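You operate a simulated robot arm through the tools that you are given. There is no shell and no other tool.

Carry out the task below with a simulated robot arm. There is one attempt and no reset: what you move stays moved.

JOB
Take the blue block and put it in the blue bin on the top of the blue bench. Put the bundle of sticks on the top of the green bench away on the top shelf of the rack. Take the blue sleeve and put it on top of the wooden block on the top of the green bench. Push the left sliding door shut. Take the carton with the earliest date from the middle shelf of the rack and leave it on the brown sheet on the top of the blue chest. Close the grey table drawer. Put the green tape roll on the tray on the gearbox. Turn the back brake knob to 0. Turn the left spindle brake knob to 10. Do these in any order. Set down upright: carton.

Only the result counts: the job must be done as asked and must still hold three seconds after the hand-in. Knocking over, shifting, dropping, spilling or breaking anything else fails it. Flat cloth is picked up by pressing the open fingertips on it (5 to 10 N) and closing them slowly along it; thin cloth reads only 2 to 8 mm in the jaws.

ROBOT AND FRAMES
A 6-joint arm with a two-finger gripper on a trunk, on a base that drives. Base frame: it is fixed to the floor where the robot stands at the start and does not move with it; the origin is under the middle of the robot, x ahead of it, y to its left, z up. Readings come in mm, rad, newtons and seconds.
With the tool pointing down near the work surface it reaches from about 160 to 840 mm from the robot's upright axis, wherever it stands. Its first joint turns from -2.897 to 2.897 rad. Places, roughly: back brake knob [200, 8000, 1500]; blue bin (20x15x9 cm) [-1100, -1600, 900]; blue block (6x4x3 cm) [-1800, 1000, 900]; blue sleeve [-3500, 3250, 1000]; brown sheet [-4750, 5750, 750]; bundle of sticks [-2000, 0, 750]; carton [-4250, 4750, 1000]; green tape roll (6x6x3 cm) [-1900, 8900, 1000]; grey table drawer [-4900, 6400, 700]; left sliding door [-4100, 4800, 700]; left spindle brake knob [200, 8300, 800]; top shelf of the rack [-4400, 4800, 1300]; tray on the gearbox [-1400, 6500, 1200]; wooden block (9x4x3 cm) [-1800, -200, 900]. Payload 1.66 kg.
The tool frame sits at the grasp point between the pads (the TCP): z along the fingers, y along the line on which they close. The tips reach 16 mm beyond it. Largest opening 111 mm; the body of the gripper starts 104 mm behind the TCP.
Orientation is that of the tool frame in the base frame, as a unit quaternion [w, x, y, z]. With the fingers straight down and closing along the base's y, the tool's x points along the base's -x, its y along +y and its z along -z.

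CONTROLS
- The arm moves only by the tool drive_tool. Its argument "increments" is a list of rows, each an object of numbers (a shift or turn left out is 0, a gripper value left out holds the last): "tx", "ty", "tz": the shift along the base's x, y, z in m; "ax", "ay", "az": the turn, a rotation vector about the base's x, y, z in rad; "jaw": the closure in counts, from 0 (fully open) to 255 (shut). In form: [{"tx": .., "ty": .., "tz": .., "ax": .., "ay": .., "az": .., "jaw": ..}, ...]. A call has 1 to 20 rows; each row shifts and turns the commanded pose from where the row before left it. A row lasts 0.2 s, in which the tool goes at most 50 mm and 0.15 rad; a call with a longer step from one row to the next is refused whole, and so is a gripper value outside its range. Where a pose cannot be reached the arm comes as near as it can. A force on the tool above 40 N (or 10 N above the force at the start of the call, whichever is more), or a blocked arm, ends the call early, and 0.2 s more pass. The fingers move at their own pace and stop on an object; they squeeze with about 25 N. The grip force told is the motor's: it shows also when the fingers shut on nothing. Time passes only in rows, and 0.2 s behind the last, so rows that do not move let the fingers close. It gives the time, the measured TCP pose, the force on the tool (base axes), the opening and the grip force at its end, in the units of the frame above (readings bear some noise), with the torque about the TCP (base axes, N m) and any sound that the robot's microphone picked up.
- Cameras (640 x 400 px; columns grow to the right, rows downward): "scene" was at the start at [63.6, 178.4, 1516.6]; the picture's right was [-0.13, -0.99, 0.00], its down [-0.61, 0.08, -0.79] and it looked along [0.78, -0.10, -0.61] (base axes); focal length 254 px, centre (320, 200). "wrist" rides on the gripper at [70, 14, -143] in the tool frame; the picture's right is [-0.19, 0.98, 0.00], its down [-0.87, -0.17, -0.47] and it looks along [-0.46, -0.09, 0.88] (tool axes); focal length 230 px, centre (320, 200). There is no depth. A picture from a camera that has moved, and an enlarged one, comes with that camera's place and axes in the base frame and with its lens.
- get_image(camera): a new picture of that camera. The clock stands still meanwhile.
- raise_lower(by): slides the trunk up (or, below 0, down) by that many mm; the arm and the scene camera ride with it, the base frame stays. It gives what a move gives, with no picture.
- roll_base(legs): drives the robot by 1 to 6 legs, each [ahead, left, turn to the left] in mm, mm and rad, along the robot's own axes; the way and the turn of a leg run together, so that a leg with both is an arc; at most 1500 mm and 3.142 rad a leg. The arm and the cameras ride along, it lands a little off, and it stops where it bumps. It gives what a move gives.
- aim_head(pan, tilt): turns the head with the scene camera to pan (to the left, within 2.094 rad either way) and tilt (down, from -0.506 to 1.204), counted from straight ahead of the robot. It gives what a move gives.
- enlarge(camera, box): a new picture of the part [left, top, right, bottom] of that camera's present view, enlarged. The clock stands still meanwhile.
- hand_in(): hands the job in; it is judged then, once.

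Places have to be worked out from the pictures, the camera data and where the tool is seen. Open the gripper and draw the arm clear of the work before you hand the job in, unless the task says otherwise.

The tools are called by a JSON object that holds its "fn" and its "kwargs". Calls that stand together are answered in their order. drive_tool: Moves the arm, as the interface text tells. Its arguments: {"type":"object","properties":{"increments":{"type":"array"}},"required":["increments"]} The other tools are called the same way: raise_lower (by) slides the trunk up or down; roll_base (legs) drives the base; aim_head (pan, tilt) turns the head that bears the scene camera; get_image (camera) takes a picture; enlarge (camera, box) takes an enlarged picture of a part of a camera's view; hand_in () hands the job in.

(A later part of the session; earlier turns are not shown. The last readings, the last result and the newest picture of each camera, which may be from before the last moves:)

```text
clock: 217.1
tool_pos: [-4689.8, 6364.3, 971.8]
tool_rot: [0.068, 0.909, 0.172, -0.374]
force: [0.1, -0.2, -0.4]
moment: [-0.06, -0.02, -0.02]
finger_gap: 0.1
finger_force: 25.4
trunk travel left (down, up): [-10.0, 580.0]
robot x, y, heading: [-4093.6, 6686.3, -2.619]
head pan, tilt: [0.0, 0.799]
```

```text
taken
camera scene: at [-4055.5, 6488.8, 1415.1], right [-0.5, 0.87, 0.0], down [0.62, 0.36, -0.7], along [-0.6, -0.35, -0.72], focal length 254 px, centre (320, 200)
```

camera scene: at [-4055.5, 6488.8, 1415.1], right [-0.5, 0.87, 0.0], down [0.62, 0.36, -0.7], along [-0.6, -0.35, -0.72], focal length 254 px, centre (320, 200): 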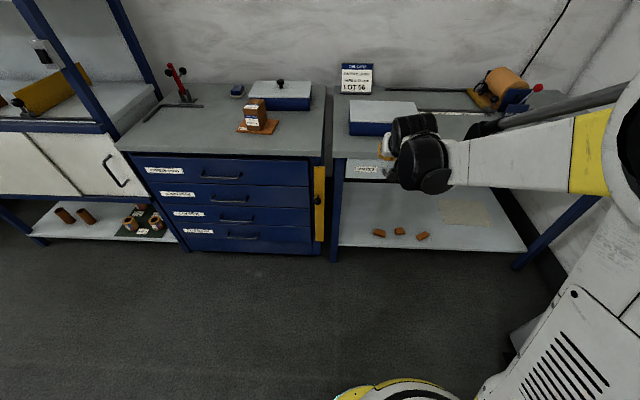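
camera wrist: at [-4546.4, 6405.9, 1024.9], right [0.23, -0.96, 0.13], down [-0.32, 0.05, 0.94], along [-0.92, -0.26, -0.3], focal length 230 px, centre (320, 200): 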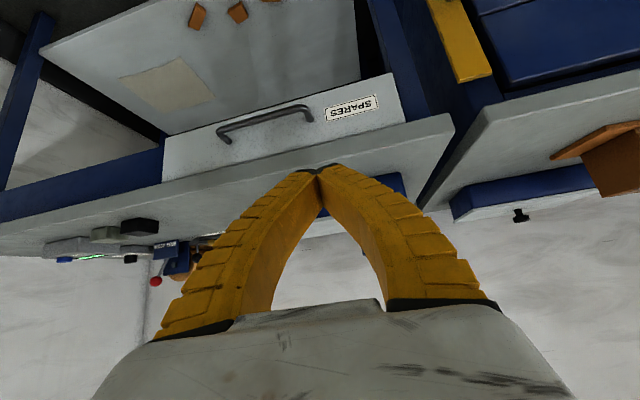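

The drawer is flush with the table frame. Next is the left sliding door: I retract the arm, move nearer the rack line and drive left.

{"fn": "drive_tool", "kwargs": {"increments": [{"tx": 0.035, "ty": 0.02}, {"tx": 0.035, "ty": 0.02}, {"tx": 0.035, "ty": 0.02}, {"tx": 0.035, "ty": 0.02}, {"tx": 0.035, "ty": 0.02}, {"tx": 0.035, "ty": 0.02}, {}]}}

{"fn": "roll_base", "kwargs": {"legs": [[250, 0, 0], [0, 1250, 0]]}}

{"fn": "aim_head", "kwargs": {"pan": 0.3, "tilt": 0.7}}

{"fn": "get_image", "kwargs": {"camera": "scene"}}

```text
clock: 218.7
tool_pos: [-4482.4, 6486.4, 975.0]
tool_rot: [0.068, 0.909, 0.171, -0.374]
force: [0.1, 0.3, -0.1]
moment: [-0.03, 0.04, 0.01]
finger_gap: 0.2
finger_force: 25.3
trunk travel left (down, up): [-10.0, 580.0]
robot x, y, heading: [-4093.6, 6684.1, -2.611]
head pan, tilt: [0.0, 0.799]
```

```text
clock: 226.3
tool_pos: [-4072.4, 5289.0, 973.8]
tool_rot: [0.07, 0.908, 0.177, -0.374]
force: [-1.2, 0.9, -0.7]
moment: [0.0, 0.02, 0.02]
finger_gap: 0.3
finger_force: 24.9
trunk travel left (down, up): [-10.0, 580.0]
robot x, y, heading: [-3687.7, 5493.9, -2.601]
head pan, tilt: [0.0, 0.799]
```

```text
clock: 227.1
tool_pos: [-4072.8, 5289.5, 973.2]
tool_rot: [0.07, 0.908, 0.178, -0.373]
force: [0.2, 0.1, 0.3]
moment: [0.0, 0.01, -0.04]
finger_gap: 0.3
finger_force: 25.3
trunk travel left (down, up): [-10.0, 580.0]
robot x, y, heading: [-3687.3, 5493.3, -2.599]
head pan, tilt: [0.3, 0.7]
```

```text
taken
camera scene: at [-3632.1, 5277.2, 1423.3], right [-0.74, 0.67, 0.0], down [0.43, 0.48, -0.76], along [-0.51, -0.57, -0.64], focal length 254 px, centre (320, 200)
```

scene: 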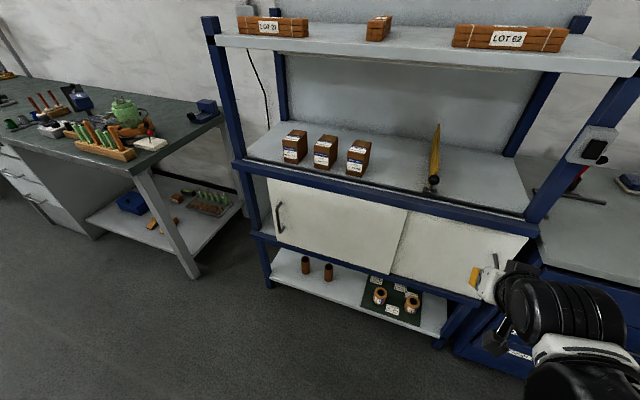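

The doors are in view: the left door leaves a gap at its left edge. I zoom in.

{"fn": "enlarge", "kwargs": {"camera": "scene", "box": [230, 150, 430, 275]}}

{"fn": "enlarge", "kwargs": {"camera": "scene", "box": [370, 180, 570, 305]}}

```text
3.20 times, centred on (330, 212) of scene
camera zoom: at [-3632.1, 5277.2, 1423.3], right [-0.74, 0.67, 0.0], down [0.43, 0.48, -0.76], along [-0.51, -0.57, -0.64], focal length 813 px, centre (288, 160)
```

zoom: 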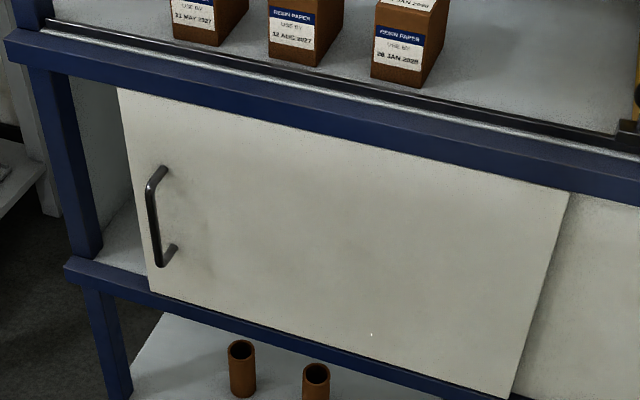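

```text
3.20 times, centred on (470, 242) of scene
camera zoom: at [-3632.1, 5277.2, 1423.3], right [-0.74, 0.67, 0.0], down [0.43, 0.48, -0.76], along [-0.51, -0.57, -0.64], focal length 813 px, centre (-160, 64)
```

zoom: 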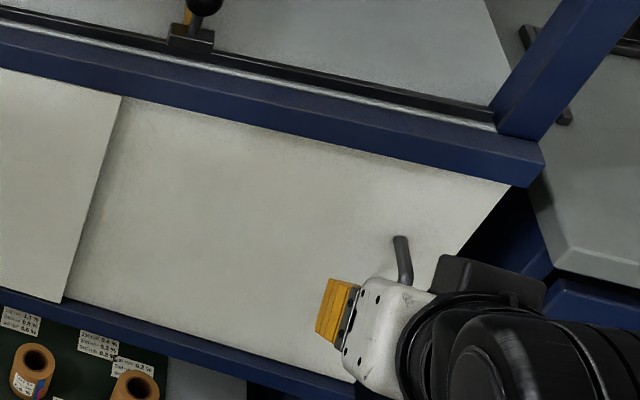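

The left door (the front one) must slide about 70 mm left; its handle bar is at about e=5977, z 603–747. I square the tool, reduce the pitch to about 28° from vertical, and drive so the handle is straight ahead.

{"fn": "drive_tool", "kwargs": {"increments": [{"ax": 0.05, "ay": -0.0867, "az": 0.046}, {"ax": 0.05, "ay": -0.0867, "az": 0.046}, {"ax": 0.05, "ay": -0.0867, "az": 0.046}, {}]}}

{"fn": "roll_base", "kwargs": {"legs": [[0, 640, -0.018], [100, 0, 0]]}}

{"fn": "aim_head", "kwargs": {"pan": -0.1, "tilt": 0.8}}

{"fn": "get_image", "kwargs": {"camera": "scene"}}

{"fn": "get_image", "kwargs": {"camera": "wrist"}}

```text
clock: 228.1
tool_pos: [-4072.2, 5288.9, 973.3]
tool_rot: [0.05, 0.937, 0.257, -0.233]
force: [0.6, 0.3, 0.6]
moment: [0.0, -0.02, -0.03]
finger_gap: 0.0
finger_force: 25.1
trunk travel left (down, up): [-10.0, 580.0]
robot x, y, heading: [-3687.3, 5492.3, -2.599]
head pan, tilt: [0.3, 0.7]
```

```text
clock: 232.5
tool_pos: [-3831.6, 4689.1, 974.4]
tool_rot: [0.05, 0.937, 0.254, -0.233]
force: [-0.1, -0.5, 0.4]
moment: [0.0, -0.01, 0.03]
finger_gap: 0.0
finger_force: 24.6
trunk travel left (down, up): [-10.0, 580.0]
robot x, y, heading: [-3446.7, 4889.1, -2.609]
head pan, tilt: [0.3, 0.7]
```

```text
clock: 233.3
tool_pos: [-3831.0, 4689.1, 974.2]
tool_rot: [0.05, 0.937, 0.254, -0.233]
force: [-0.3, 0.0, 0.2]
moment: [0.0, -0.03, -0.03]
finger_gap: 0.1
finger_force: 24.9
trunk travel left (down, up): [-10.0, 580.0]
robot x, y, heading: [-3445.9, 4889.7, -2.608]
head pan, tilt: [-0.099, 0.799]
```

```text
taken
camera scene: at [-3406.9, 4702.9, 1415.1], right [-0.42, 0.91, 0.0], down [0.65, 0.3, -0.7], along [-0.63, -0.29, -0.72], focal length 254 px, centre (320, 200)
```

scene: 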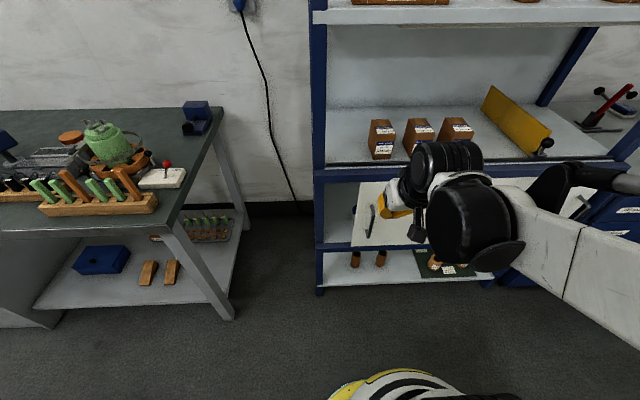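

```text
taken
camera wrist: at [-3712.8, 4739.1, 1068.5], right [0.34, -0.94, 0.06], down [-0.55, -0.15, 0.82], along [-0.76, -0.32, -0.57], focal length 230 px, centre (320, 200)
```

wrist: 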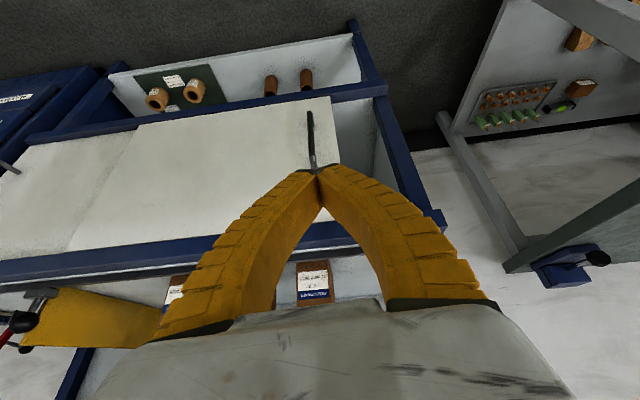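

I zoom on the handle in both cameras to triangulate it.

{"fn": "enlarge", "kwargs": {"camera": "scene", "box": [300, 150, 460, 250]}}

{"fn": "enlarge", "kwargs": {"camera": "wrist", "box": [240, 80, 400, 180]}}

```text
4.00 times, centred on (380, 200) of scene
camera zoom: at [-3406.9, 4702.9, 1415.1], right [-0.42, 0.91, 0.0], down [0.65, 0.3, -0.7], along [-0.63, -0.29, -0.72], focal length 1016 px, centre (80, 200)
```

zoom: 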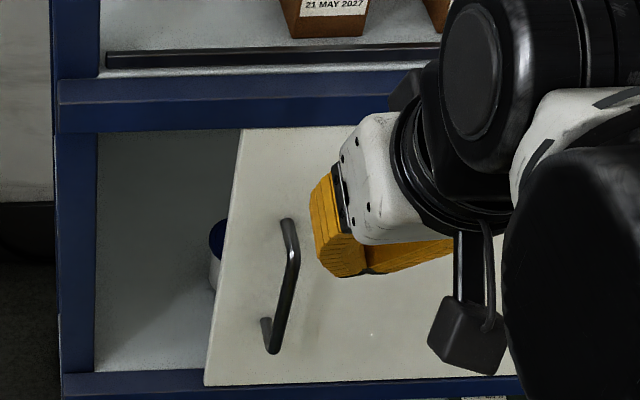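

```text
4.00 times, centred on (320, 130) of wrist
camera zoom: at [-3712.8, 4739.1, 1068.5], right [0.34, -0.94, 0.06], down [-0.55, -0.15, 0.82], along [-0.76, -0.32, -0.57], focal length 920 px, centre (320, 480)
```

zoom: 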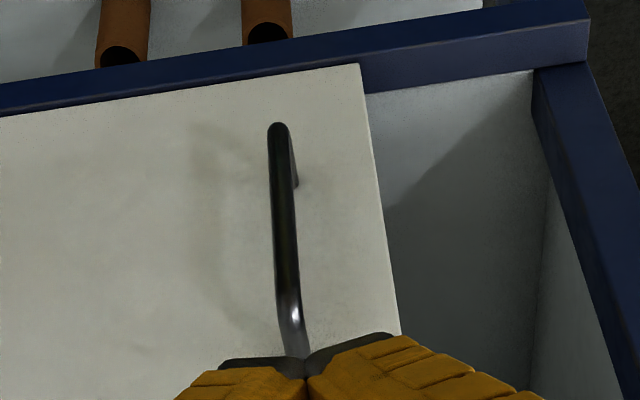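

Triangulation puts the handle bar at e≈6006, n≈-1142, z≈630–740, and the door face at n≈-1177. I move the closed fingertips to the right of the handle, in front of the door.

{"fn": "drive_tool", "kwargs": {"increments": [{"tx": -0.01924, "ty": 0.00274, "tz": -0.0363}, {"tx": -0.01924, "ty": 0.00274, "tz": -0.0363}, {"tx": -0.01924, "ty": 0.00274, "tz": -0.0363}, {"tx": -0.01924, "ty": 0.00274, "tz": -0.0363}, {"tx": -0.01924, "ty": 0.00274, "tz": -0.0363}, {"tx": -0.01924, "ty": 0.00274, "tz": -0.0363}, {"tx": -0.01924, "ty": 0.00274, "tz": -0.0363}, {}]}}

{"fn": "get_image", "kwargs": {"camera": "wrist"}}

{"fn": "enlarge", "kwargs": {"camera": "scene", "box": [300, 150, 500, 275]}}

```text
clock: 235.1
tool_pos: [-3981.1, 4707.1, 738.5]
tool_rot: [0.05, 0.938, 0.254, -0.232]
force: [0.0, -0.6, -0.1]
moment: [0.02, -0.01, 0.01]
finger_gap: 0.1
finger_force: 25.1
out of reach, approached as far as the arm can: row 6, 7
trunk travel left (down, up): [-10.0, 580.0]
robot x, y, heading: [-3446.0, 4891.0, -2.611]
head pan, tilt: [-0.099, 0.799]
```

```text
taken
camera wrist: at [-3864.3, 4756.8, 831.8], right [0.34, -0.94, 0.06], down [-0.55, -0.15, 0.82], along [-0.76, -0.32, -0.57], focal length 230 px, centre (320, 200)
```

wrist: 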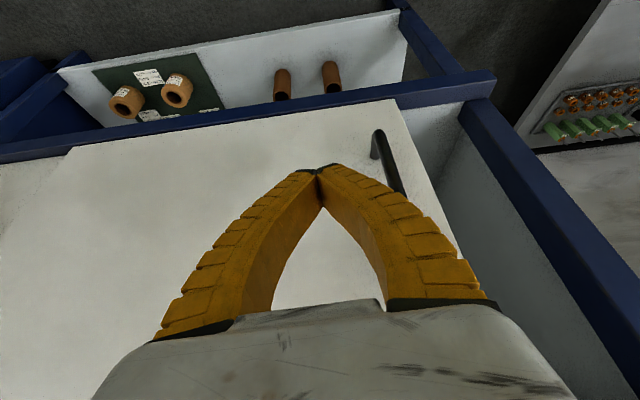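

```text
3.20 times, centred on (400, 212) of scene
camera zoom: at [-3407.2, 4703.0, 1415.1], right [-0.42, 0.91, 0.0], down [0.65, 0.3, -0.7], along [-0.63, -0.29, -0.72], focal length 813 px, centre (64, 160)
```

zoom: 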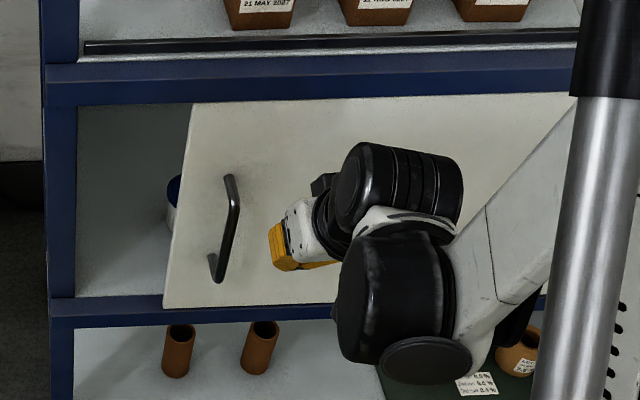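

The fingertips are right of the handle at z=738, within the handle's height range. I advance 50 mm toward the door, then push left along it.

{"fn": "drive_tool", "kwargs": {"increments": [{"tx": -0.0217, "ty": -0.0125}, {"tx": -0.0217, "ty": -0.0125}, {}]}}

{"fn": "get_image", "kwargs": {"camera": "wrist"}}

{"fn": "enlarge", "kwargs": {"camera": "scene", "box": [300, 150, 500, 275]}}

```text
clock: 235.9
tool_pos: [-4023.3, 4680.5, 736.8]
tool_rot: [0.05, 0.938, 0.253, -0.232]
force: [-0.1, 0.1, 0.3]
moment: [0.0, 0.02, -0.01]
finger_gap: 0.0
finger_force: 24.8
trunk travel left (down, up): [-10.0, 580.0]
robot x, y, heading: [-3444.9, 4891.3, -2.613]
head pan, tilt: [-0.099, 0.799]
```

```text
taken
camera wrist: at [-3906.0, 4730.2, 831.1], right [0.34, -0.94, 0.06], down [-0.55, -0.15, 0.82], along [-0.76, -0.32, -0.57], focal length 230 px, centre (320, 200)
```

wrist: 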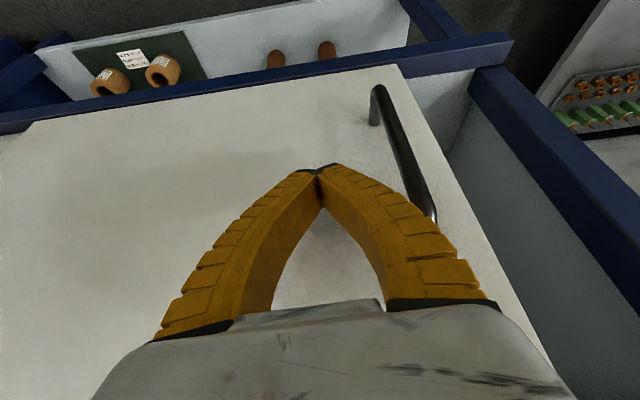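

```text
3.20 times, centred on (400, 212) of scene
camera zoom: at [-3407.0, 4702.9, 1415.1], right [-0.42, 0.91, 0.0], down [0.65, 0.3, -0.7], along [-0.63, -0.29, -0.72], focal length 813 px, centre (64, 160)
```

zoom: 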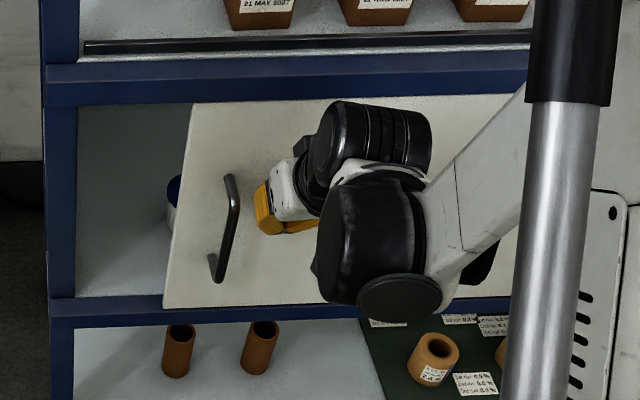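

I push left in 10 mm steps.

{"fn": "drive_tool", "kwargs": {"increments": [{"tx": 0.005, "ty": -0.00866}, {"tx": 0.005, "ty": -0.00866}, {"tx": 0.005, "ty": -0.00866}, {"tx": 0.005, "ty": -0.00866}, {"tx": 0.005, "ty": -0.00866}, {"tx": 0.005, "ty": -0.00866}, {"tx": 0.005, "ty": -0.00866}]}}

{"fn": "enlarge", "kwargs": {"camera": "scene", "box": [300, 150, 500, 275]}}

{"fn": "get_image", "kwargs": {"camera": "wrist"}}

```text
clock: 237.5
tool_pos: [-3987.1, 4618.1, 737.0]
tool_rot: [0.05, 0.938, 0.253, -0.232]
force: [-0.6, 0.3, 0.9]
moment: [-0.03, -0.01, -0.02]
finger_gap: 0.0
finger_force: 25.7
trunk travel left (down, up): [-10.0, 580.0]
robot x, y, heading: [-3443.2, 4890.4, -2.611]
head pan, tilt: [-0.099, 0.799]
```

```text
3.20 times, centred on (400, 212) of scene
camera zoom: at [-3406.8, 4703.1, 1415.1], right [-0.42, 0.91, 0.0], down [0.65, 0.3, -0.7], along [-0.63, -0.29, -0.72], focal length 813 px, centre (64, 160)
```

zoom: 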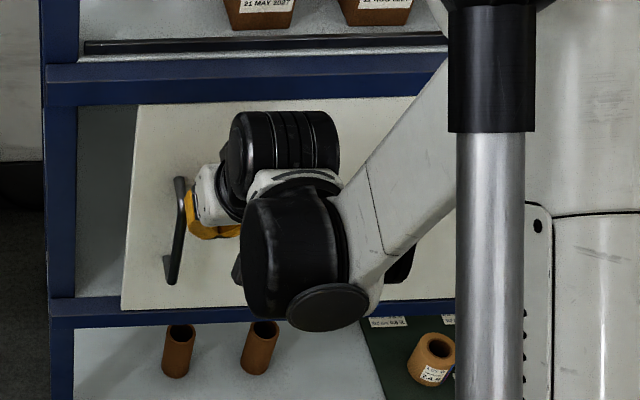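

```text
taken
camera wrist: at [-3869.9, 4667.9, 831.2], right [0.34, -0.94, 0.06], down [-0.55, -0.15, 0.82], along [-0.76, -0.32, -0.57], focal length 230 px, centre (320, 200)
```

wrist: 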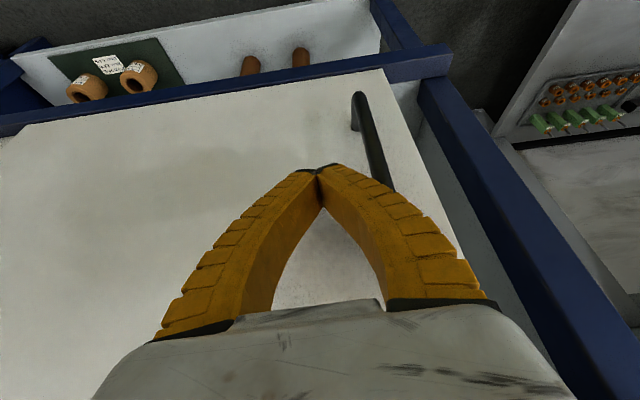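

The door is sliding with little resistance. I keep pushing left until it stops.

{"fn": "drive_tool", "kwargs": {"increments": [{"tx": 0.005, "ty": -0.00866}, {"tx": 0.005, "ty": -0.00866}, {"tx": 0.005, "ty": -0.00866}, {"tx": 0.005, "ty": -0.00866}, {"tx": 0.005, "ty": -0.00866}]}}

{"fn": "enlarge", "kwargs": {"camera": "scene", "box": [300, 150, 500, 275]}}

```text
clock: 238.7
tool_pos: [-3962.3, 4573.6, 738.4]
tool_rot: [0.05, 0.938, 0.253, -0.233]
force: [-1.1, 1.3, -0.5]
moment: [-0.06, -0.03, -0.01]
finger_gap: 0.2
finger_force: 24.6
trunk travel left (down, up): [-10.0, 580.0]
robot x, y, heading: [-3441.6, 4887.6, -2.608]
head pan, tilt: [-0.099, 0.799]
```

```text
3.20 times, centred on (400, 212) of scene
camera zoom: at [-3406.8, 4703.0, 1415.1], right [-0.42, 0.91, 0.0], down [0.65, 0.3, -0.7], along [-0.63, -0.29, -0.72], focal length 813 px, centre (64, 160)
```

zoom: 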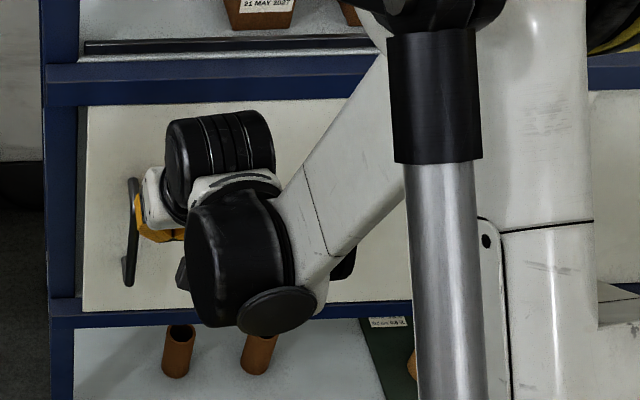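

{"fn": "drive_tool", "kwargs": {"increments": [{"tx": 0.0025, "ty": -0.00433}, {"tx": 0.0025, "ty": -0.00433}, {"tx": 0.0025, "ty": -0.00433}, {"tx": 0.0025, "ty": -0.00433}, {"tx": 0.0025, "ty": -0.00433}, {"tx": 0.0025, "ty": -0.00433}]}}

{"fn": "enlarge", "kwargs": {"camera": "scene", "box": [300, 150, 500, 275]}}

```text
clock: 240.1
tool_pos: [-3946.8, 4550.2, 736.6]
tool_rot: [0.05, 0.938, 0.252, -0.233]
force: [0.0, 1.1, -1.4]
moment: [-0.01, 0.04, 0.02]
finger_gap: 0.0
finger_force: 25.2
trunk travel left (down, up): [-10.0, 580.0]
robot x, y, heading: [-3443.5, 4886.9, -2.61]
head pan, tilt: [-0.099, 0.799]
```

```text
3.20 times, centred on (400, 212) of scene
camera zoom: at [-3406.9, 4703.0, 1415.1], right [-0.42, 0.91, 0.0], down [0.65, 0.3, -0.7], along [-0.63, -0.29, -0.72], focal length 813 px, centre (64, 160)
```

zoom: 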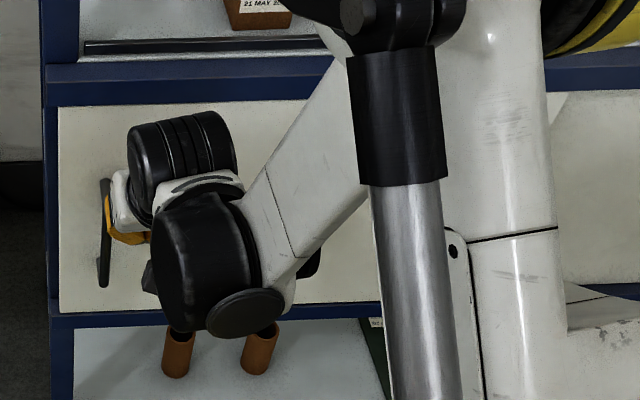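

The door now overlaps the post; I push on gently to find its stop.

{"fn": "drive_tool", "kwargs": {"increments": [{"tx": 0.0025, "ty": -0.00433}, {"tx": 0.0025, "ty": -0.00433}, {"tx": 0.0025, "ty": -0.00433}, {"tx": 0.0025, "ty": -0.00433}]}}

{"fn": "enlarge", "kwargs": {"camera": "scene", "box": [300, 150, 500, 275]}}

```text
clock: 241.1
tool_pos: [-3938.9, 4532.6, 736.0]
tool_rot: [0.05, 0.938, 0.253, -0.233]
force: [-9.6, 9.3, 0.3]
moment: [-0.31, -0.29, -0.08]
finger_gap: 0.0
finger_force: 24.8
trunk travel left (down, up): [-10.0, 580.0]
robot x, y, heading: [-3444.0, 4893.7, -2.614]
head pan, tilt: [-0.099, 0.799]
```

```text
3.20 times, centred on (400, 212) of scene
camera zoom: at [-3407.8, 4703.8, 1415.2], right [-0.42, 0.91, 0.0], down [0.65, 0.3, -0.7], along [-0.63, -0.29, -0.72], focal length 813 px, centre (64, 160)
```

zoom: 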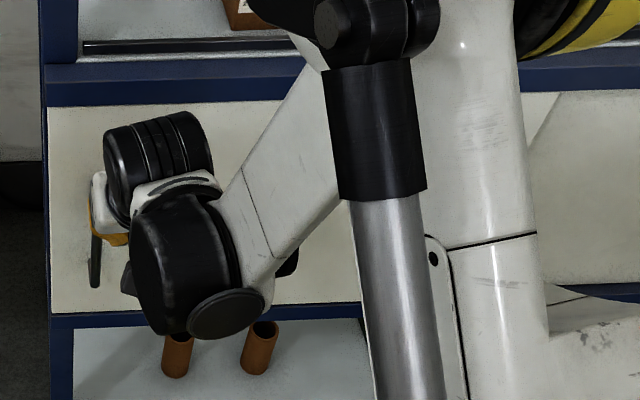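

The door edge is flush with the rack side and a reaction of 13 N appears; one or two millimetres more to confirm the stop.

{"fn": "drive_tool", "kwargs": {"increments": [{"tx": 0.0015, "ty": -0.0026}, {"tx": 0.0015, "ty": -0.0026}, {}]}}

```text
clock: 241.9
tool_pos: [-3935.3, 4527.7, 736.8]
tool_rot: [0.049, 0.938, 0.252, -0.231]
force: [-15.8, 23.5, -11.1]
moment: [-0.52, -0.39, -0.01]
finger_gap: 0.0
finger_force: 25.4
trunk travel left (down, up): [-10.0, 580.0]
robot x, y, heading: [-3445.1, 4894.3, -2.611]
head pan, tilt: [-0.099, 0.799]
```

The stop is confirmed (28 N). I move off the handle to the right, then back and up.

{"fn": "drive_tool", "kwargs": {"increments": [{"tx": -0.007, "ty": 0.0121}, {"tx": -0.01, "ty": 0.0173}, {"tx": 0.026, "ty": 0.015}, {"tx": 0.035, "ty": 0.02}, {"tx": 0.035, "ty": 0.02}, {"tx": 0.017, "ty": 0.01, "tz": 0.04}, {"tz": 0.045}, {"tz": 0.045}, {"tz": 0.045}, {}]}}

{"fn": "get_image", "kwargs": {"camera": "scene"}}

{"fn": "get_image", "kwargs": {"camera": "wrist"}}

```text
clock: 244.1
tool_pos: [-3855.5, 4611.2, 945.7]
tool_rot: [0.051, 0.937, 0.254, -0.233]
force: [0.1, 0.4, -0.4]
moment: [0.01, 0.0, 0.0]
finger_gap: 0.3
finger_force: 25.4
out of reach, approached as far as the arm can: row 4, 5
trunk travel left (down, up): [-10.0, 580.0]
robot x, y, heading: [-3443.9, 4890.3, -2.608]
head pan, tilt: [-0.099, 0.799]
```

```text
taken
camera scene: at [-3406.6, 4703.2, 1415.1], right [-0.42, 0.91, 0.0], down [0.65, 0.3, -0.7], along [-0.63, -0.29, -0.72], focal length 254 px, centre (320, 200)
```

scene: 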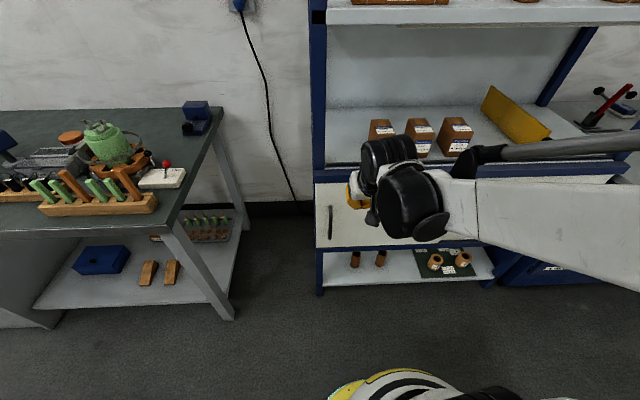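

```text
taken
camera wrist: at [-3738.1, 4660.6, 1040.2], right [0.34, -0.94, 0.06], down [-0.55, -0.15, 0.82], along [-0.76, -0.32, -0.57], focal length 230 px, centre (320, 200)
```

wrist: 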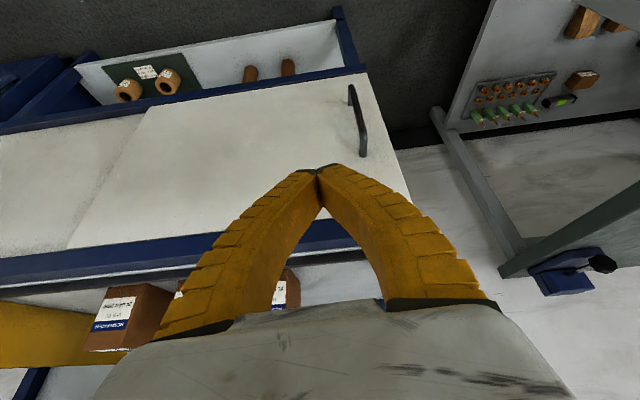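

The left door is shut. Next the blue sleeve: I point the tool straight down again, open it, raise the trunk to its start height and drive left along to the sleeve's bench.

{"fn": "drive_tool", "kwargs": {"increments": [{"ax": 0.0559, "ay": -0.1073, "jaw": 90}, {"ax": 0.0559, "ay": -0.1073}, {"ax": 0.0559, "ay": -0.1073}, {"ax": 0.0559, "ay": -0.1073}, {"tx": 0.035, "ty": 0.02}, {"tx": 0.035, "ty": 0.02}, {}]}}

{"fn": "raise_lower", "kwargs": {"by": 190}}

{"fn": "roll_base", "kwargs": {"legs": [[0, 0, -0.009], [0, 1400, 0]]}}

{"fn": "aim_head", "kwargs": {"pan": 0.0, "tilt": 0.7}}

{"fn": "get_image", "kwargs": {"camera": "scene"}}

```text
clock: 245.7
tool_pos: [-3786.3, 4646.3, 944.9]
tool_rot: [-0.002, 0.965, 0.261, 0.001]
force: [1.1, -0.5, -0.2]
moment: [0.02, 0.01, 0.0]
finger_gap: 73.6
finger_force: 1.4
trunk travel left (down, up): [-10.0, 580.0]
robot x, y, heading: [-3442.6, 4893.4, -2.606]
head pan, tilt: [-0.099, 0.799]
```

```text
clock: 247.8
tool_pos: [-3786.5, 4645.8, 1135.6]
tool_rot: [-0.002, 0.965, 0.261, 0.002]
force: [0.2, 0.9, -0.4]
moment: [-0.02, 0.0, 0.02]
finger_gap: 73.4
finger_force: 1.2
trunk travel left (down, up): [-200.0, 390.0]
robot x, y, heading: [-3446.1, 4893.7, -2.606]
head pan, tilt: [-0.099, 0.799]
```

```text
clock: 255.1
tool_pos: [-3105.4, 3438.9, 1136.1]
tool_rot: [-0.002, 0.969, 0.249, 0.002]
force: [0.4, -0.5, 0.0]
moment: [-0.04, 0.05, 0.03]
finger_gap: 73.3
finger_force: 1.2
trunk travel left (down, up): [-200.0, 390.0]
robot x, y, heading: [-2763.0, 3673.5, -2.636]
head pan, tilt: [-0.099, 0.799]
```

```text
clock: 255.8
tool_pos: [-3103.6, 3438.3, 1134.7]
tool_rot: [-0.001, 0.969, 0.248, 0.001]
force: [0.6, 0.9, 0.3]
moment: [-0.02, 0.02, 0.02]
finger_gap: 73.5
finger_force: 1.4
trunk travel left (down, up): [-200.0, 390.0]
robot x, y, heading: [-2758.1, 3676.0, -2.635]
head pan, tilt: [0.0, 0.7]
```

```text
taken
camera scene: at [-2724.1, 3475.4, 1613.3], right [-0.48, 0.87, 0.0], down [0.56, 0.31, -0.76], along [-0.67, -0.37, -0.64], focal length 254 px, centre (320, 200)
```

scene: 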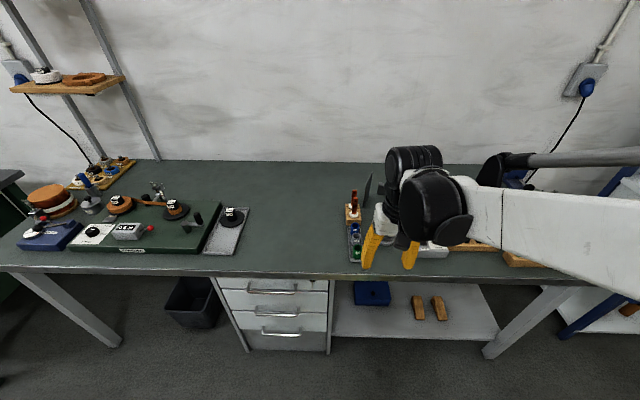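

The sleeve tray is ahead near pixel (355,240). I advance 200 mm and look with both cameras.

{"fn": "roll_base", "kwargs": {"legs": [[200, 30, 0.018]]}}

{"fn": "get_image", "kwargs": {"camera": "wrist"}}

{"fn": "aim_head", "kwargs": {"pan": 0.0, "tilt": 0.9}}

{"fn": "get_image", "kwargs": {"camera": "scene"}}

```text
clock: 257.4
tool_pos: [-3259.0, 3309.0, 1135.0]
tool_rot: [-0.001, 0.967, 0.257, 0.002]
force: [-0.9, -0.2, 0.5]
moment: [0.0, -0.03, -0.01]
finger_gap: 73.5
finger_force: 1.1
trunk travel left (down, up): [-200.0, 390.0]
robot x, y, heading: [-2912.5, 3553.2, -2.618]
head pan, tilt: [0.0, 0.7]
```

```text
taken
camera wrist: at [-3192.7, 3331.3, 1278.3], right [0.32, -0.95, 0.0], down [-0.84, -0.28, 0.47], along [-0.44, -0.15, -0.88], focal length 230 px, centre (320, 200)
```

wrist: 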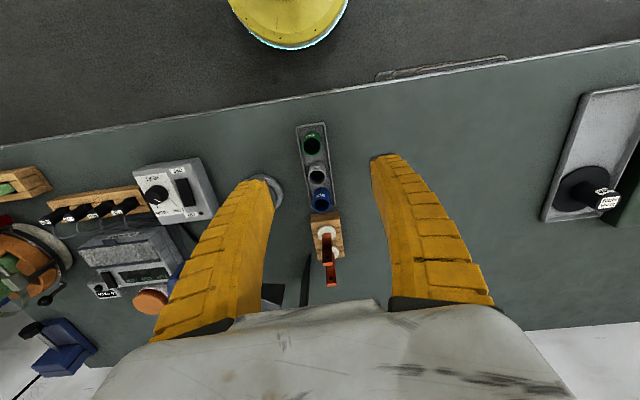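

```text
clock: 258.1
tool_pos: [-3258.2, 3308.5, 1135.5]
tool_rot: [-0.002, 0.967, 0.256, 0.001]
force: [-0.3, 0.1, 0.7]
moment: [-0.02, 0.0, -0.01]
finger_gap: 73.4
finger_force: 1.0
trunk travel left (down, up): [-200.0, 390.0]
robot x, y, heading: [-2911.6, 3552.7, -2.617]
head pan, tilt: [0.0, 0.901]
```

```text
taken
camera scene: at [-2870.1, 3357.6, 1597.2], right [-0.5, 0.87, 0.0], down [0.68, 0.39, -0.62], along [-0.54, -0.31, -0.78], focal length 254 px, centre (320, 200)
```

scene: 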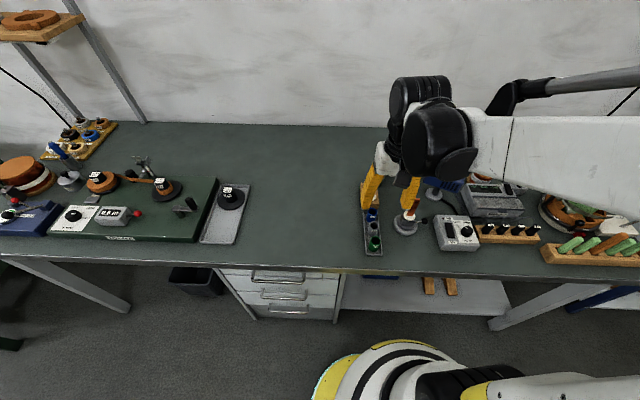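

The blue sleeve is seen near wrist pixel (321,197). I zoom in on it in both views.

{"fn": "enlarge", "kwargs": {"camera": "wrist", "box": [260, 110, 400, 198]}}

{"fn": "enlarge", "kwargs": {"camera": "wrist", "box": [270, 170, 382, 240]}}

{"fn": "enlarge", "kwargs": {"camera": "scene", "box": [340, 180, 452, 250]}}

```text
4.55 times, centred on (330, 154) of wrist
camera zoom: at [-3192.1, 3331.8, 1278.6], right [0.32, -0.95, 0.0], down [-0.84, -0.28, 0.47], along [-0.45, -0.15, -0.88], focal length 1046 px, centre (274, 409)
```

zoom: 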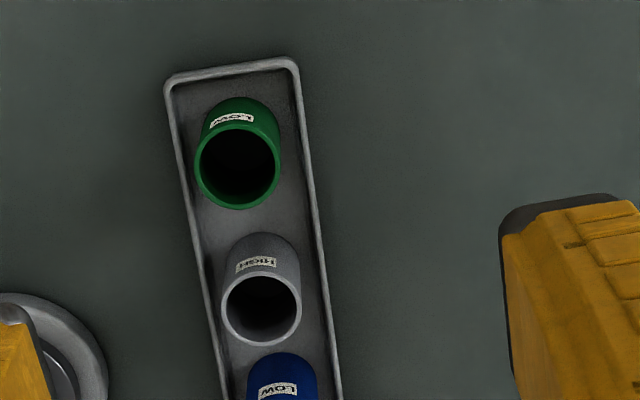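

```text
5.71 times, centred on (326, 205) of wrist
camera zoom: at [-3192.1, 3331.8, 1278.6], right [0.32, -0.95, 0.0], down [-0.84, -0.28, 0.47], along [-0.45, -0.15, -0.88], focal length 1315 px, centre (286, 171)
```

zoom: 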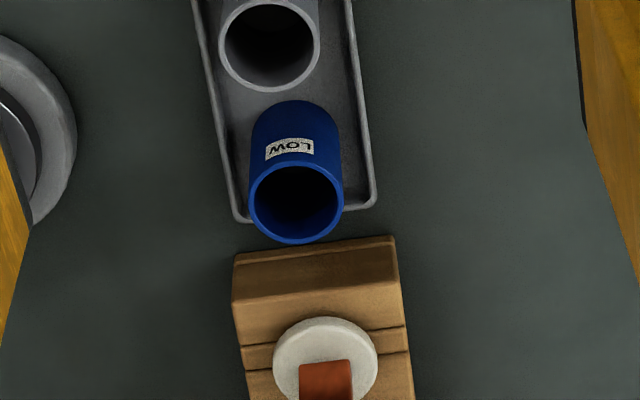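

```text
5.71 times, centred on (396, 215) of scene
camera zoom: at [-2870.1, 3357.6, 1597.2], right [-0.5, 0.87, 0.0], down [0.68, 0.39, -0.62], along [-0.54, -0.31, -0.78], focal length 1451 px, centre (-114, 114)
```

zoom: 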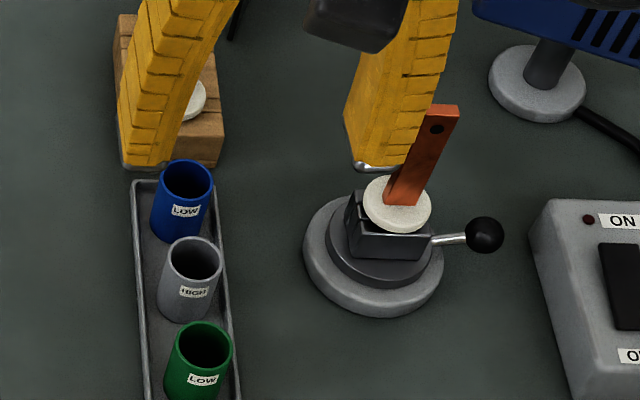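

The sleeve's rim centre is about (-3406, 3258), top z≈876, about 31 mm across and 48 tall. I move above it and partly down, then check.

{"fn": "drive_tool", "kwargs": {"increments": [{"tx": -0.037, "ty": -0.0126}, {"tx": -0.037, "ty": -0.0126}, {"tx": -0.037, "ty": -0.0126}, {"tx": -0.0368, "ty": -0.0127}, {"tz": -0.044}, {"tz": -0.044}, {"tz": -0.044}, {"tz": -0.028}, {}]}}

{"fn": "get_image", "kwargs": {"camera": "wrist"}}

{"fn": "enlarge", "kwargs": {"camera": "scene", "box": [320, 160, 480, 260]}}

```text
clock: 260.1
tool_pos: [-3404.6, 3260.4, 976.7]
tool_rot: [-0.001, 0.967, 0.257, 0.001]
force: [-0.1, -0.1, 0.4]
moment: [-0.02, 0.0, -0.02]
finger_gap: 73.7
finger_force: 0.9
trunk travel left (down, up): [-200.0, 390.0]
robot x, y, heading: [-2908.5, 3552.0, -2.62]
head pan, tilt: [0.0, 0.901]
```

```text
taken
camera wrist: at [-3338.4, 3282.0, 1120.2], right [0.32, -0.95, 0.0], down [-0.84, -0.28, 0.47], along [-0.45, -0.15, -0.88], focal length 230 px, centre (320, 200)
```

wrist: 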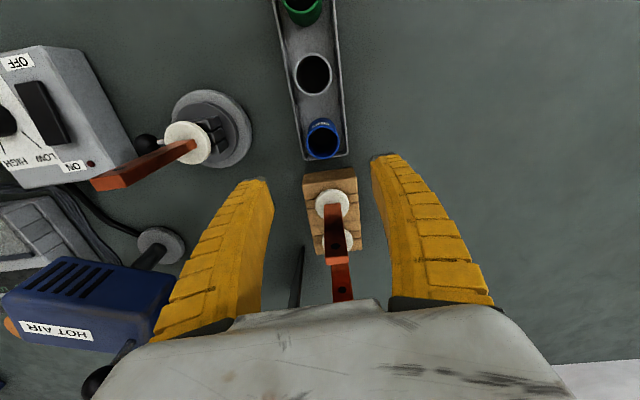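

```text
4.00 times, centred on (400, 210) of scene
camera zoom: at [-2869.9, 3357.8, 1597.2], right [-0.5, 0.87, 0.0], down [0.68, 0.39, -0.62], along [-0.54, -0.31, -0.78], focal length 1016 px, centre (0, 160)
```

zoom: 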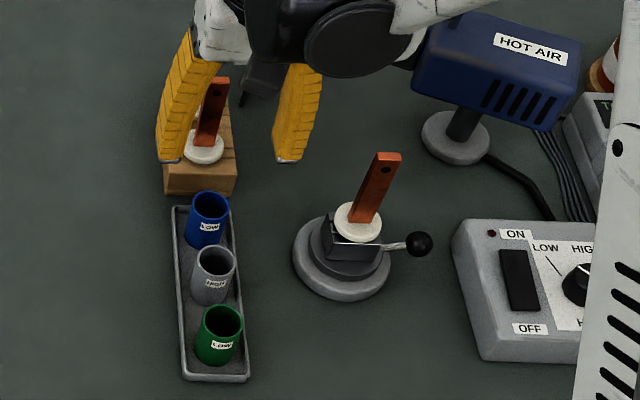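

The sleeve appears about 9 mm nearer the robot than the tool axis; I zoom in to refine.

{"fn": "enlarge", "kwargs": {"camera": "wrist", "box": [260, 90, 388, 170]}}

```text
5.00 times, centred on (324, 130) of wrist
camera zoom: at [-3338.4, 3282.0, 1120.2], right [0.32, -0.95, 0.0], down [-0.84, -0.28, 0.47], along [-0.45, -0.15, -0.88], focal length 1150 px, centre (300, 550)
```

zoom: 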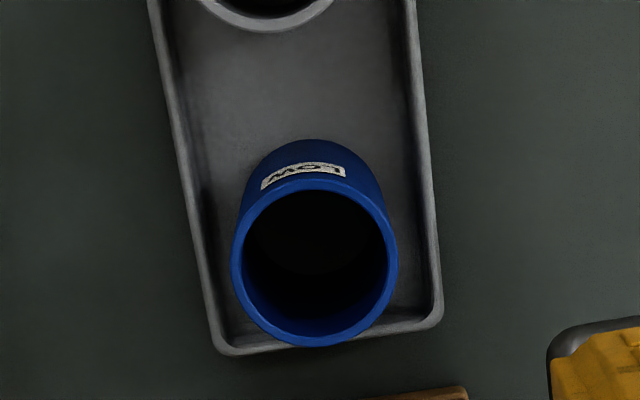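

Depending on the rim height, the sleeve is 12–20 mm nearer the robot. I shift 15 mm that way, lower to z≈925 and look again.

{"fn": "drive_tool", "kwargs": {"increments": [{"tx": 0.015, "ty": 0.002}, {"tz": -0.03}, {"tz": -0.02}, {}]}}

{"fn": "get_image", "kwargs": {"camera": "wrist"}}

{"fn": "enlarge", "kwargs": {"camera": "scene", "box": [320, 160, 480, 260]}}

```text
clock: 261.1
tool_pos: [-3390.9, 3260.9, 926.0]
tool_rot: [-0.002, 0.967, 0.256, 0.001]
force: [0.0, 0.4, -0.7]
moment: [0.04, 0.02, -0.03]
finger_gap: 73.3
finger_force: 0.7
trunk travel left (down, up): [-200.0, 390.0]
robot x, y, heading: [-2913.1, 3551.2, -2.617]
head pan, tilt: [0.0, 0.901]
```

```text
taken
camera wrist: at [-3325.1, 3283.5, 1068.6], right [0.32, -0.95, 0.0], down [-0.84, -0.28, 0.47], along [-0.45, -0.15, -0.88], focal length 230 px, centre (320, 200)
```

wrist: 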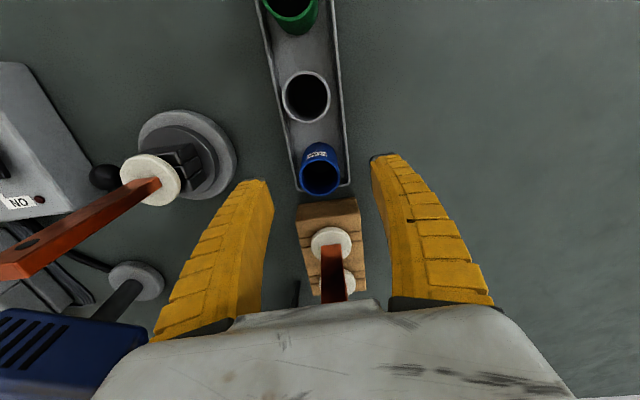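

```text
4.00 times, centred on (400, 210) of scene
camera zoom: at [-2869.8, 3357.8, 1597.2], right [-0.5, 0.87, 0.0], down [0.68, 0.39, -0.62], along [-0.54, -0.31, -0.78], focal length 1016 px, centre (0, 160)
```

zoom: 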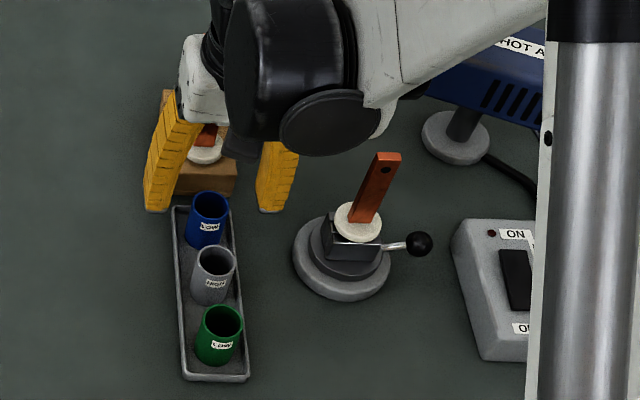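

Combining the views properly, the rim is at z≈908 and centre about (-3388, 3262). I correct a few millimetres and lower to z≈893.

{"fn": "drive_tool", "kwargs": {"increments": [{"tx": 0.003, "ty": 0.001}, {"tz": -0.018}, {"tz": -0.015}, {}]}}

{"fn": "get_image", "kwargs": {"camera": "wrist"}}

{"fn": "enlarge", "kwargs": {"camera": "scene", "box": [340, 180, 420, 230]}}

```text
clock: 262.1
tool_pos: [-3387.0, 3261.9, 889.3]
tool_rot: [-0.001, 0.967, 0.256, 0.001]
force: [-0.2, -0.1, 0.3]
moment: [0.03, 0.02, -0.02]
finger_gap: 73.4
finger_force: 1.4
trunk travel left (down, up): [-200.0, 390.0]
robot x, y, heading: [-2916.1, 3552.0, -2.619]
head pan, tilt: [0.0, 0.901]
```

```text
taken
camera wrist: at [-3321.3, 3284.2, 1033.9], right [0.32, -0.95, 0.0], down [-0.84, -0.28, 0.47], along [-0.45, -0.15, -0.88], focal length 230 px, centre (320, 200)
```

wrist: 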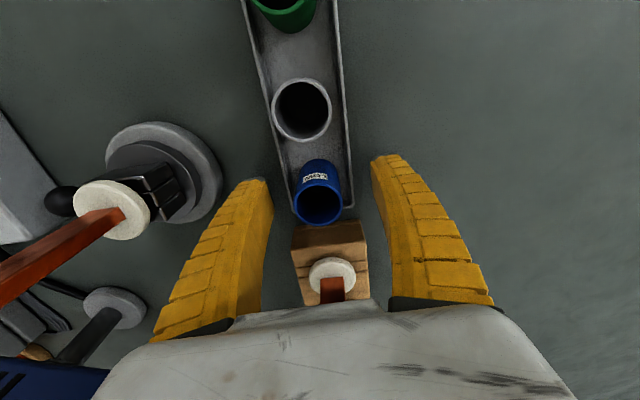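

```text
8.00 times, centred on (380, 205) of scene
camera zoom: at [-2870.0, 3357.7, 1597.2], right [-0.5, 0.87, 0.0], down [0.68, 0.39, -0.62], along [-0.54, -0.31, -0.78], focal length 2032 px, centre (-160, 160)
```

zoom: 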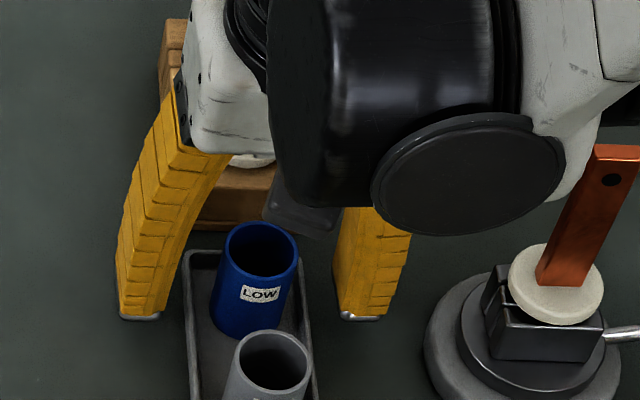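

The sleeve sits between the fingers. I close gently and lift.

{"fn": "drive_tool", "kwargs": {"increments": [{"jaw": 130}, {"jaw": 160}, {"jaw": 180}, {"jaw": 255}, {}, {}, {"tz": 0.01}, {"tz": 0.03}, {"tz": 0.04}, {"tz": 0.045}, {"tz": 0.045}, {"tz": 0.045}]}}

{"fn": "get_image", "kwargs": {"camera": "wrist"}}

{"fn": "enlarge", "kwargs": {"camera": "scene", "box": [320, 110, 480, 210]}}

```text
clock: 264.7
tool_pos: [-3387.5, 3263.9, 1107.3]
tool_rot: [-0.001, 0.966, 0.257, 0.002]
force: [-0.2, 0.3, 0.8]
moment: [0.04, -0.01, 0.0]
finger_gap: 20.6
finger_force: 25.2
trunk travel left (down, up): [-200.0, 390.0]
robot x, y, heading: [-2916.0, 3550.7, -2.618]
head pan, tilt: [0.0, 0.901]
```

```text
taken
camera wrist: at [-3322.3, 3285.9, 1251.0], right [0.32, -0.95, 0.0], down [-0.84, -0.28, 0.47], along [-0.45, -0.15, -0.88], focal length 230 px, centre (320, 200)
```

wrist: 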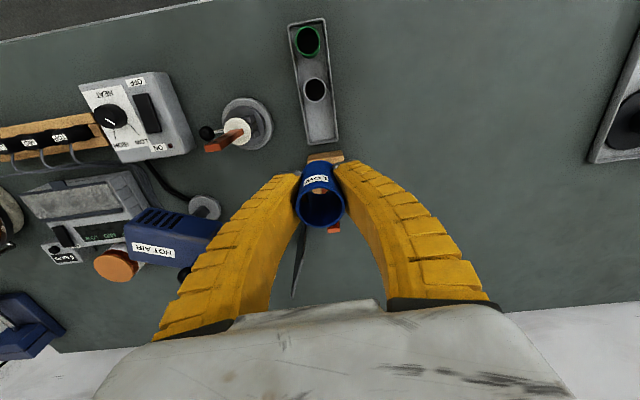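

```text
4.00 times, centred on (400, 160) of scene
camera zoom: at [-2869.6, 3358.0, 1597.2], right [-0.5, 0.87, 0.0], down [0.68, 0.39, -0.62], along [-0.54, -0.31, -0.78], focal length 1016 px, centre (0, 360)
```

zoom: 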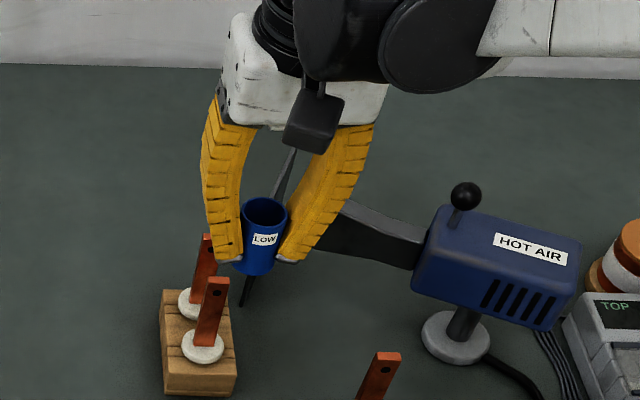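

The sleeve is held on the tool axis. I lift and retract the arm, back away from the bench, and drive back left toward the green bench.

{"fn": "drive_tool", "kwargs": {"increments": [{"tz": 0.045}, {"tx": 0.035, "ty": 0.02}, {"tx": 0.035, "ty": 0.02}, {"tx": 0.035, "ty": 0.02}, {"tx": 0.035, "ty": 0.02}, {"tx": 0.035, "ty": 0.02}]}}

{"fn": "roll_base", "kwargs": {"legs": [[-330, 0, 0], [0, 1500, 0], [0, 1500, 0]]}}

```text
clock: 266.1
tool_pos: [-3212.6, 3361.4, 1151.2]
tool_rot: [-0.001, 0.967, 0.256, 0.001]
force: [0.6, 0.9, 0.2]
moment: [-0.01, 0.0, 0.03]
finger_gap: 20.4
finger_force: 25.3
trunk travel left (down, up): [-200.0, 390.0]
robot x, y, heading: [-2911.4, 3552.8, -2.616]
head pan, tilt: [0.0, 0.901]
```

```text
clock: 282.2
tool_pos: [-1468.6, 929.1, 1151.3]
tool_rot: [-0.001, 0.968, 0.252, 0.002]
force: [0.2, 0.3, -0.5]
moment: [0.01, -0.03, 0.01]
finger_gap: 18.8
finger_force: 24.8
trunk travel left (down, up): [-200.0, 390.0]
robot x, y, heading: [-1169.1, 1120.3, -2.631]
head pan, tilt: [0.0, 0.901]
```

The grip reading shrank slightly (20.4→18.8), so I check the sleeve in the wrist view before going on.

{"fn": "get_image", "kwargs": {"camera": "wrist"}}

{"fn": "roll_base", "kwargs": {"legs": [[0, 0, 0.012], [0, 1235, 0]]}}

{"fn": "get_image", "kwargs": {"camera": "wrist"}}

{"fn": "aim_head", "kwargs": {"pan": -0.4, "tilt": 0.7}}

{"fn": "get_image", "kwargs": {"camera": "scene"}}

```text
taken
camera wrist: at [-1402.0, 951.0, 1294.2], right [0.31, -0.95, 0.0], down [-0.84, -0.28, 0.47], along [-0.45, -0.14, -0.88], focal length 230 px, centre (320, 200)
```

wrist: 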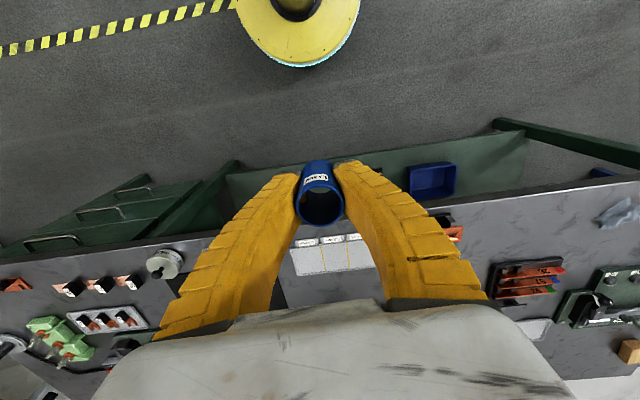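

```text
clock: 288.7
tool_pos: [-879.8, -129.5, 1151.4]
tool_rot: [-0.001, 0.971, 0.241, 0.002]
force: [0.5, -0.7, -0.2]
moment: [0.02, -0.03, -0.02]
finger_gap: 18.6
finger_force: 24.8
trunk travel left (down, up): [-200.0, 390.0]
robot x, y, heading: [-569.1, 51.3, -2.649]
head pan, tilt: [0.0, 0.901]
```

```text
taken
camera wrist: at [-812.8, -109.0, 1294.2], right [0.29, -0.96, 0.0], down [-0.84, -0.26, 0.47], along [-0.45, -0.13, -0.88], focal length 230 px, centre (320, 200)
```

wrist: 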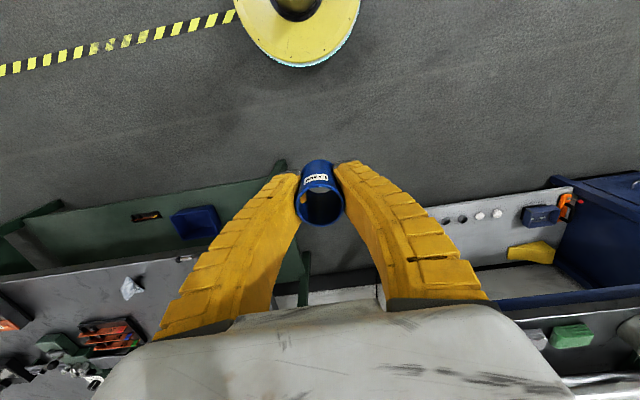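

```text
clock: 289.6
tool_pos: [-879.8, -129.2, 1151.0]
tool_rot: [-0.001, 0.97, 0.242, 0.002]
force: [0.3, -0.3, -0.3]
moment: [0.04, 0.01, 0.03]
finger_gap: 18.7
finger_force: 25.0
trunk travel left (down, up): [-200.0, 390.0]
robot x, y, heading: [-572.1, 53.9, -2.649]
head pan, tilt: [-0.4, 0.7]
```

```text
taken
camera scene: at [-553.5, -113.6, 1613.3], right [-0.09, 1.0, 0.0], down [0.64, 0.06, -0.76], along [-0.76, -0.07, -0.64], focal length 254 px, centre (320, 200)
```

scene: 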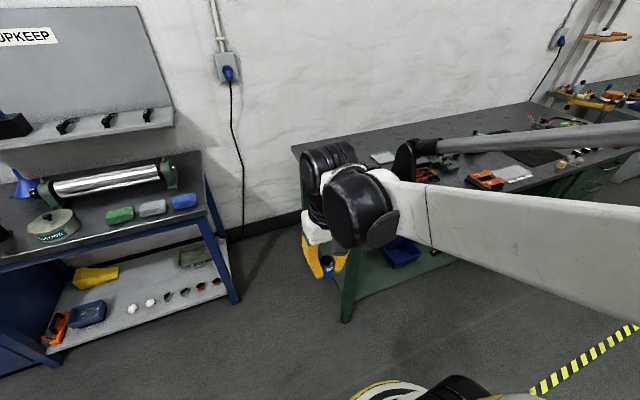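

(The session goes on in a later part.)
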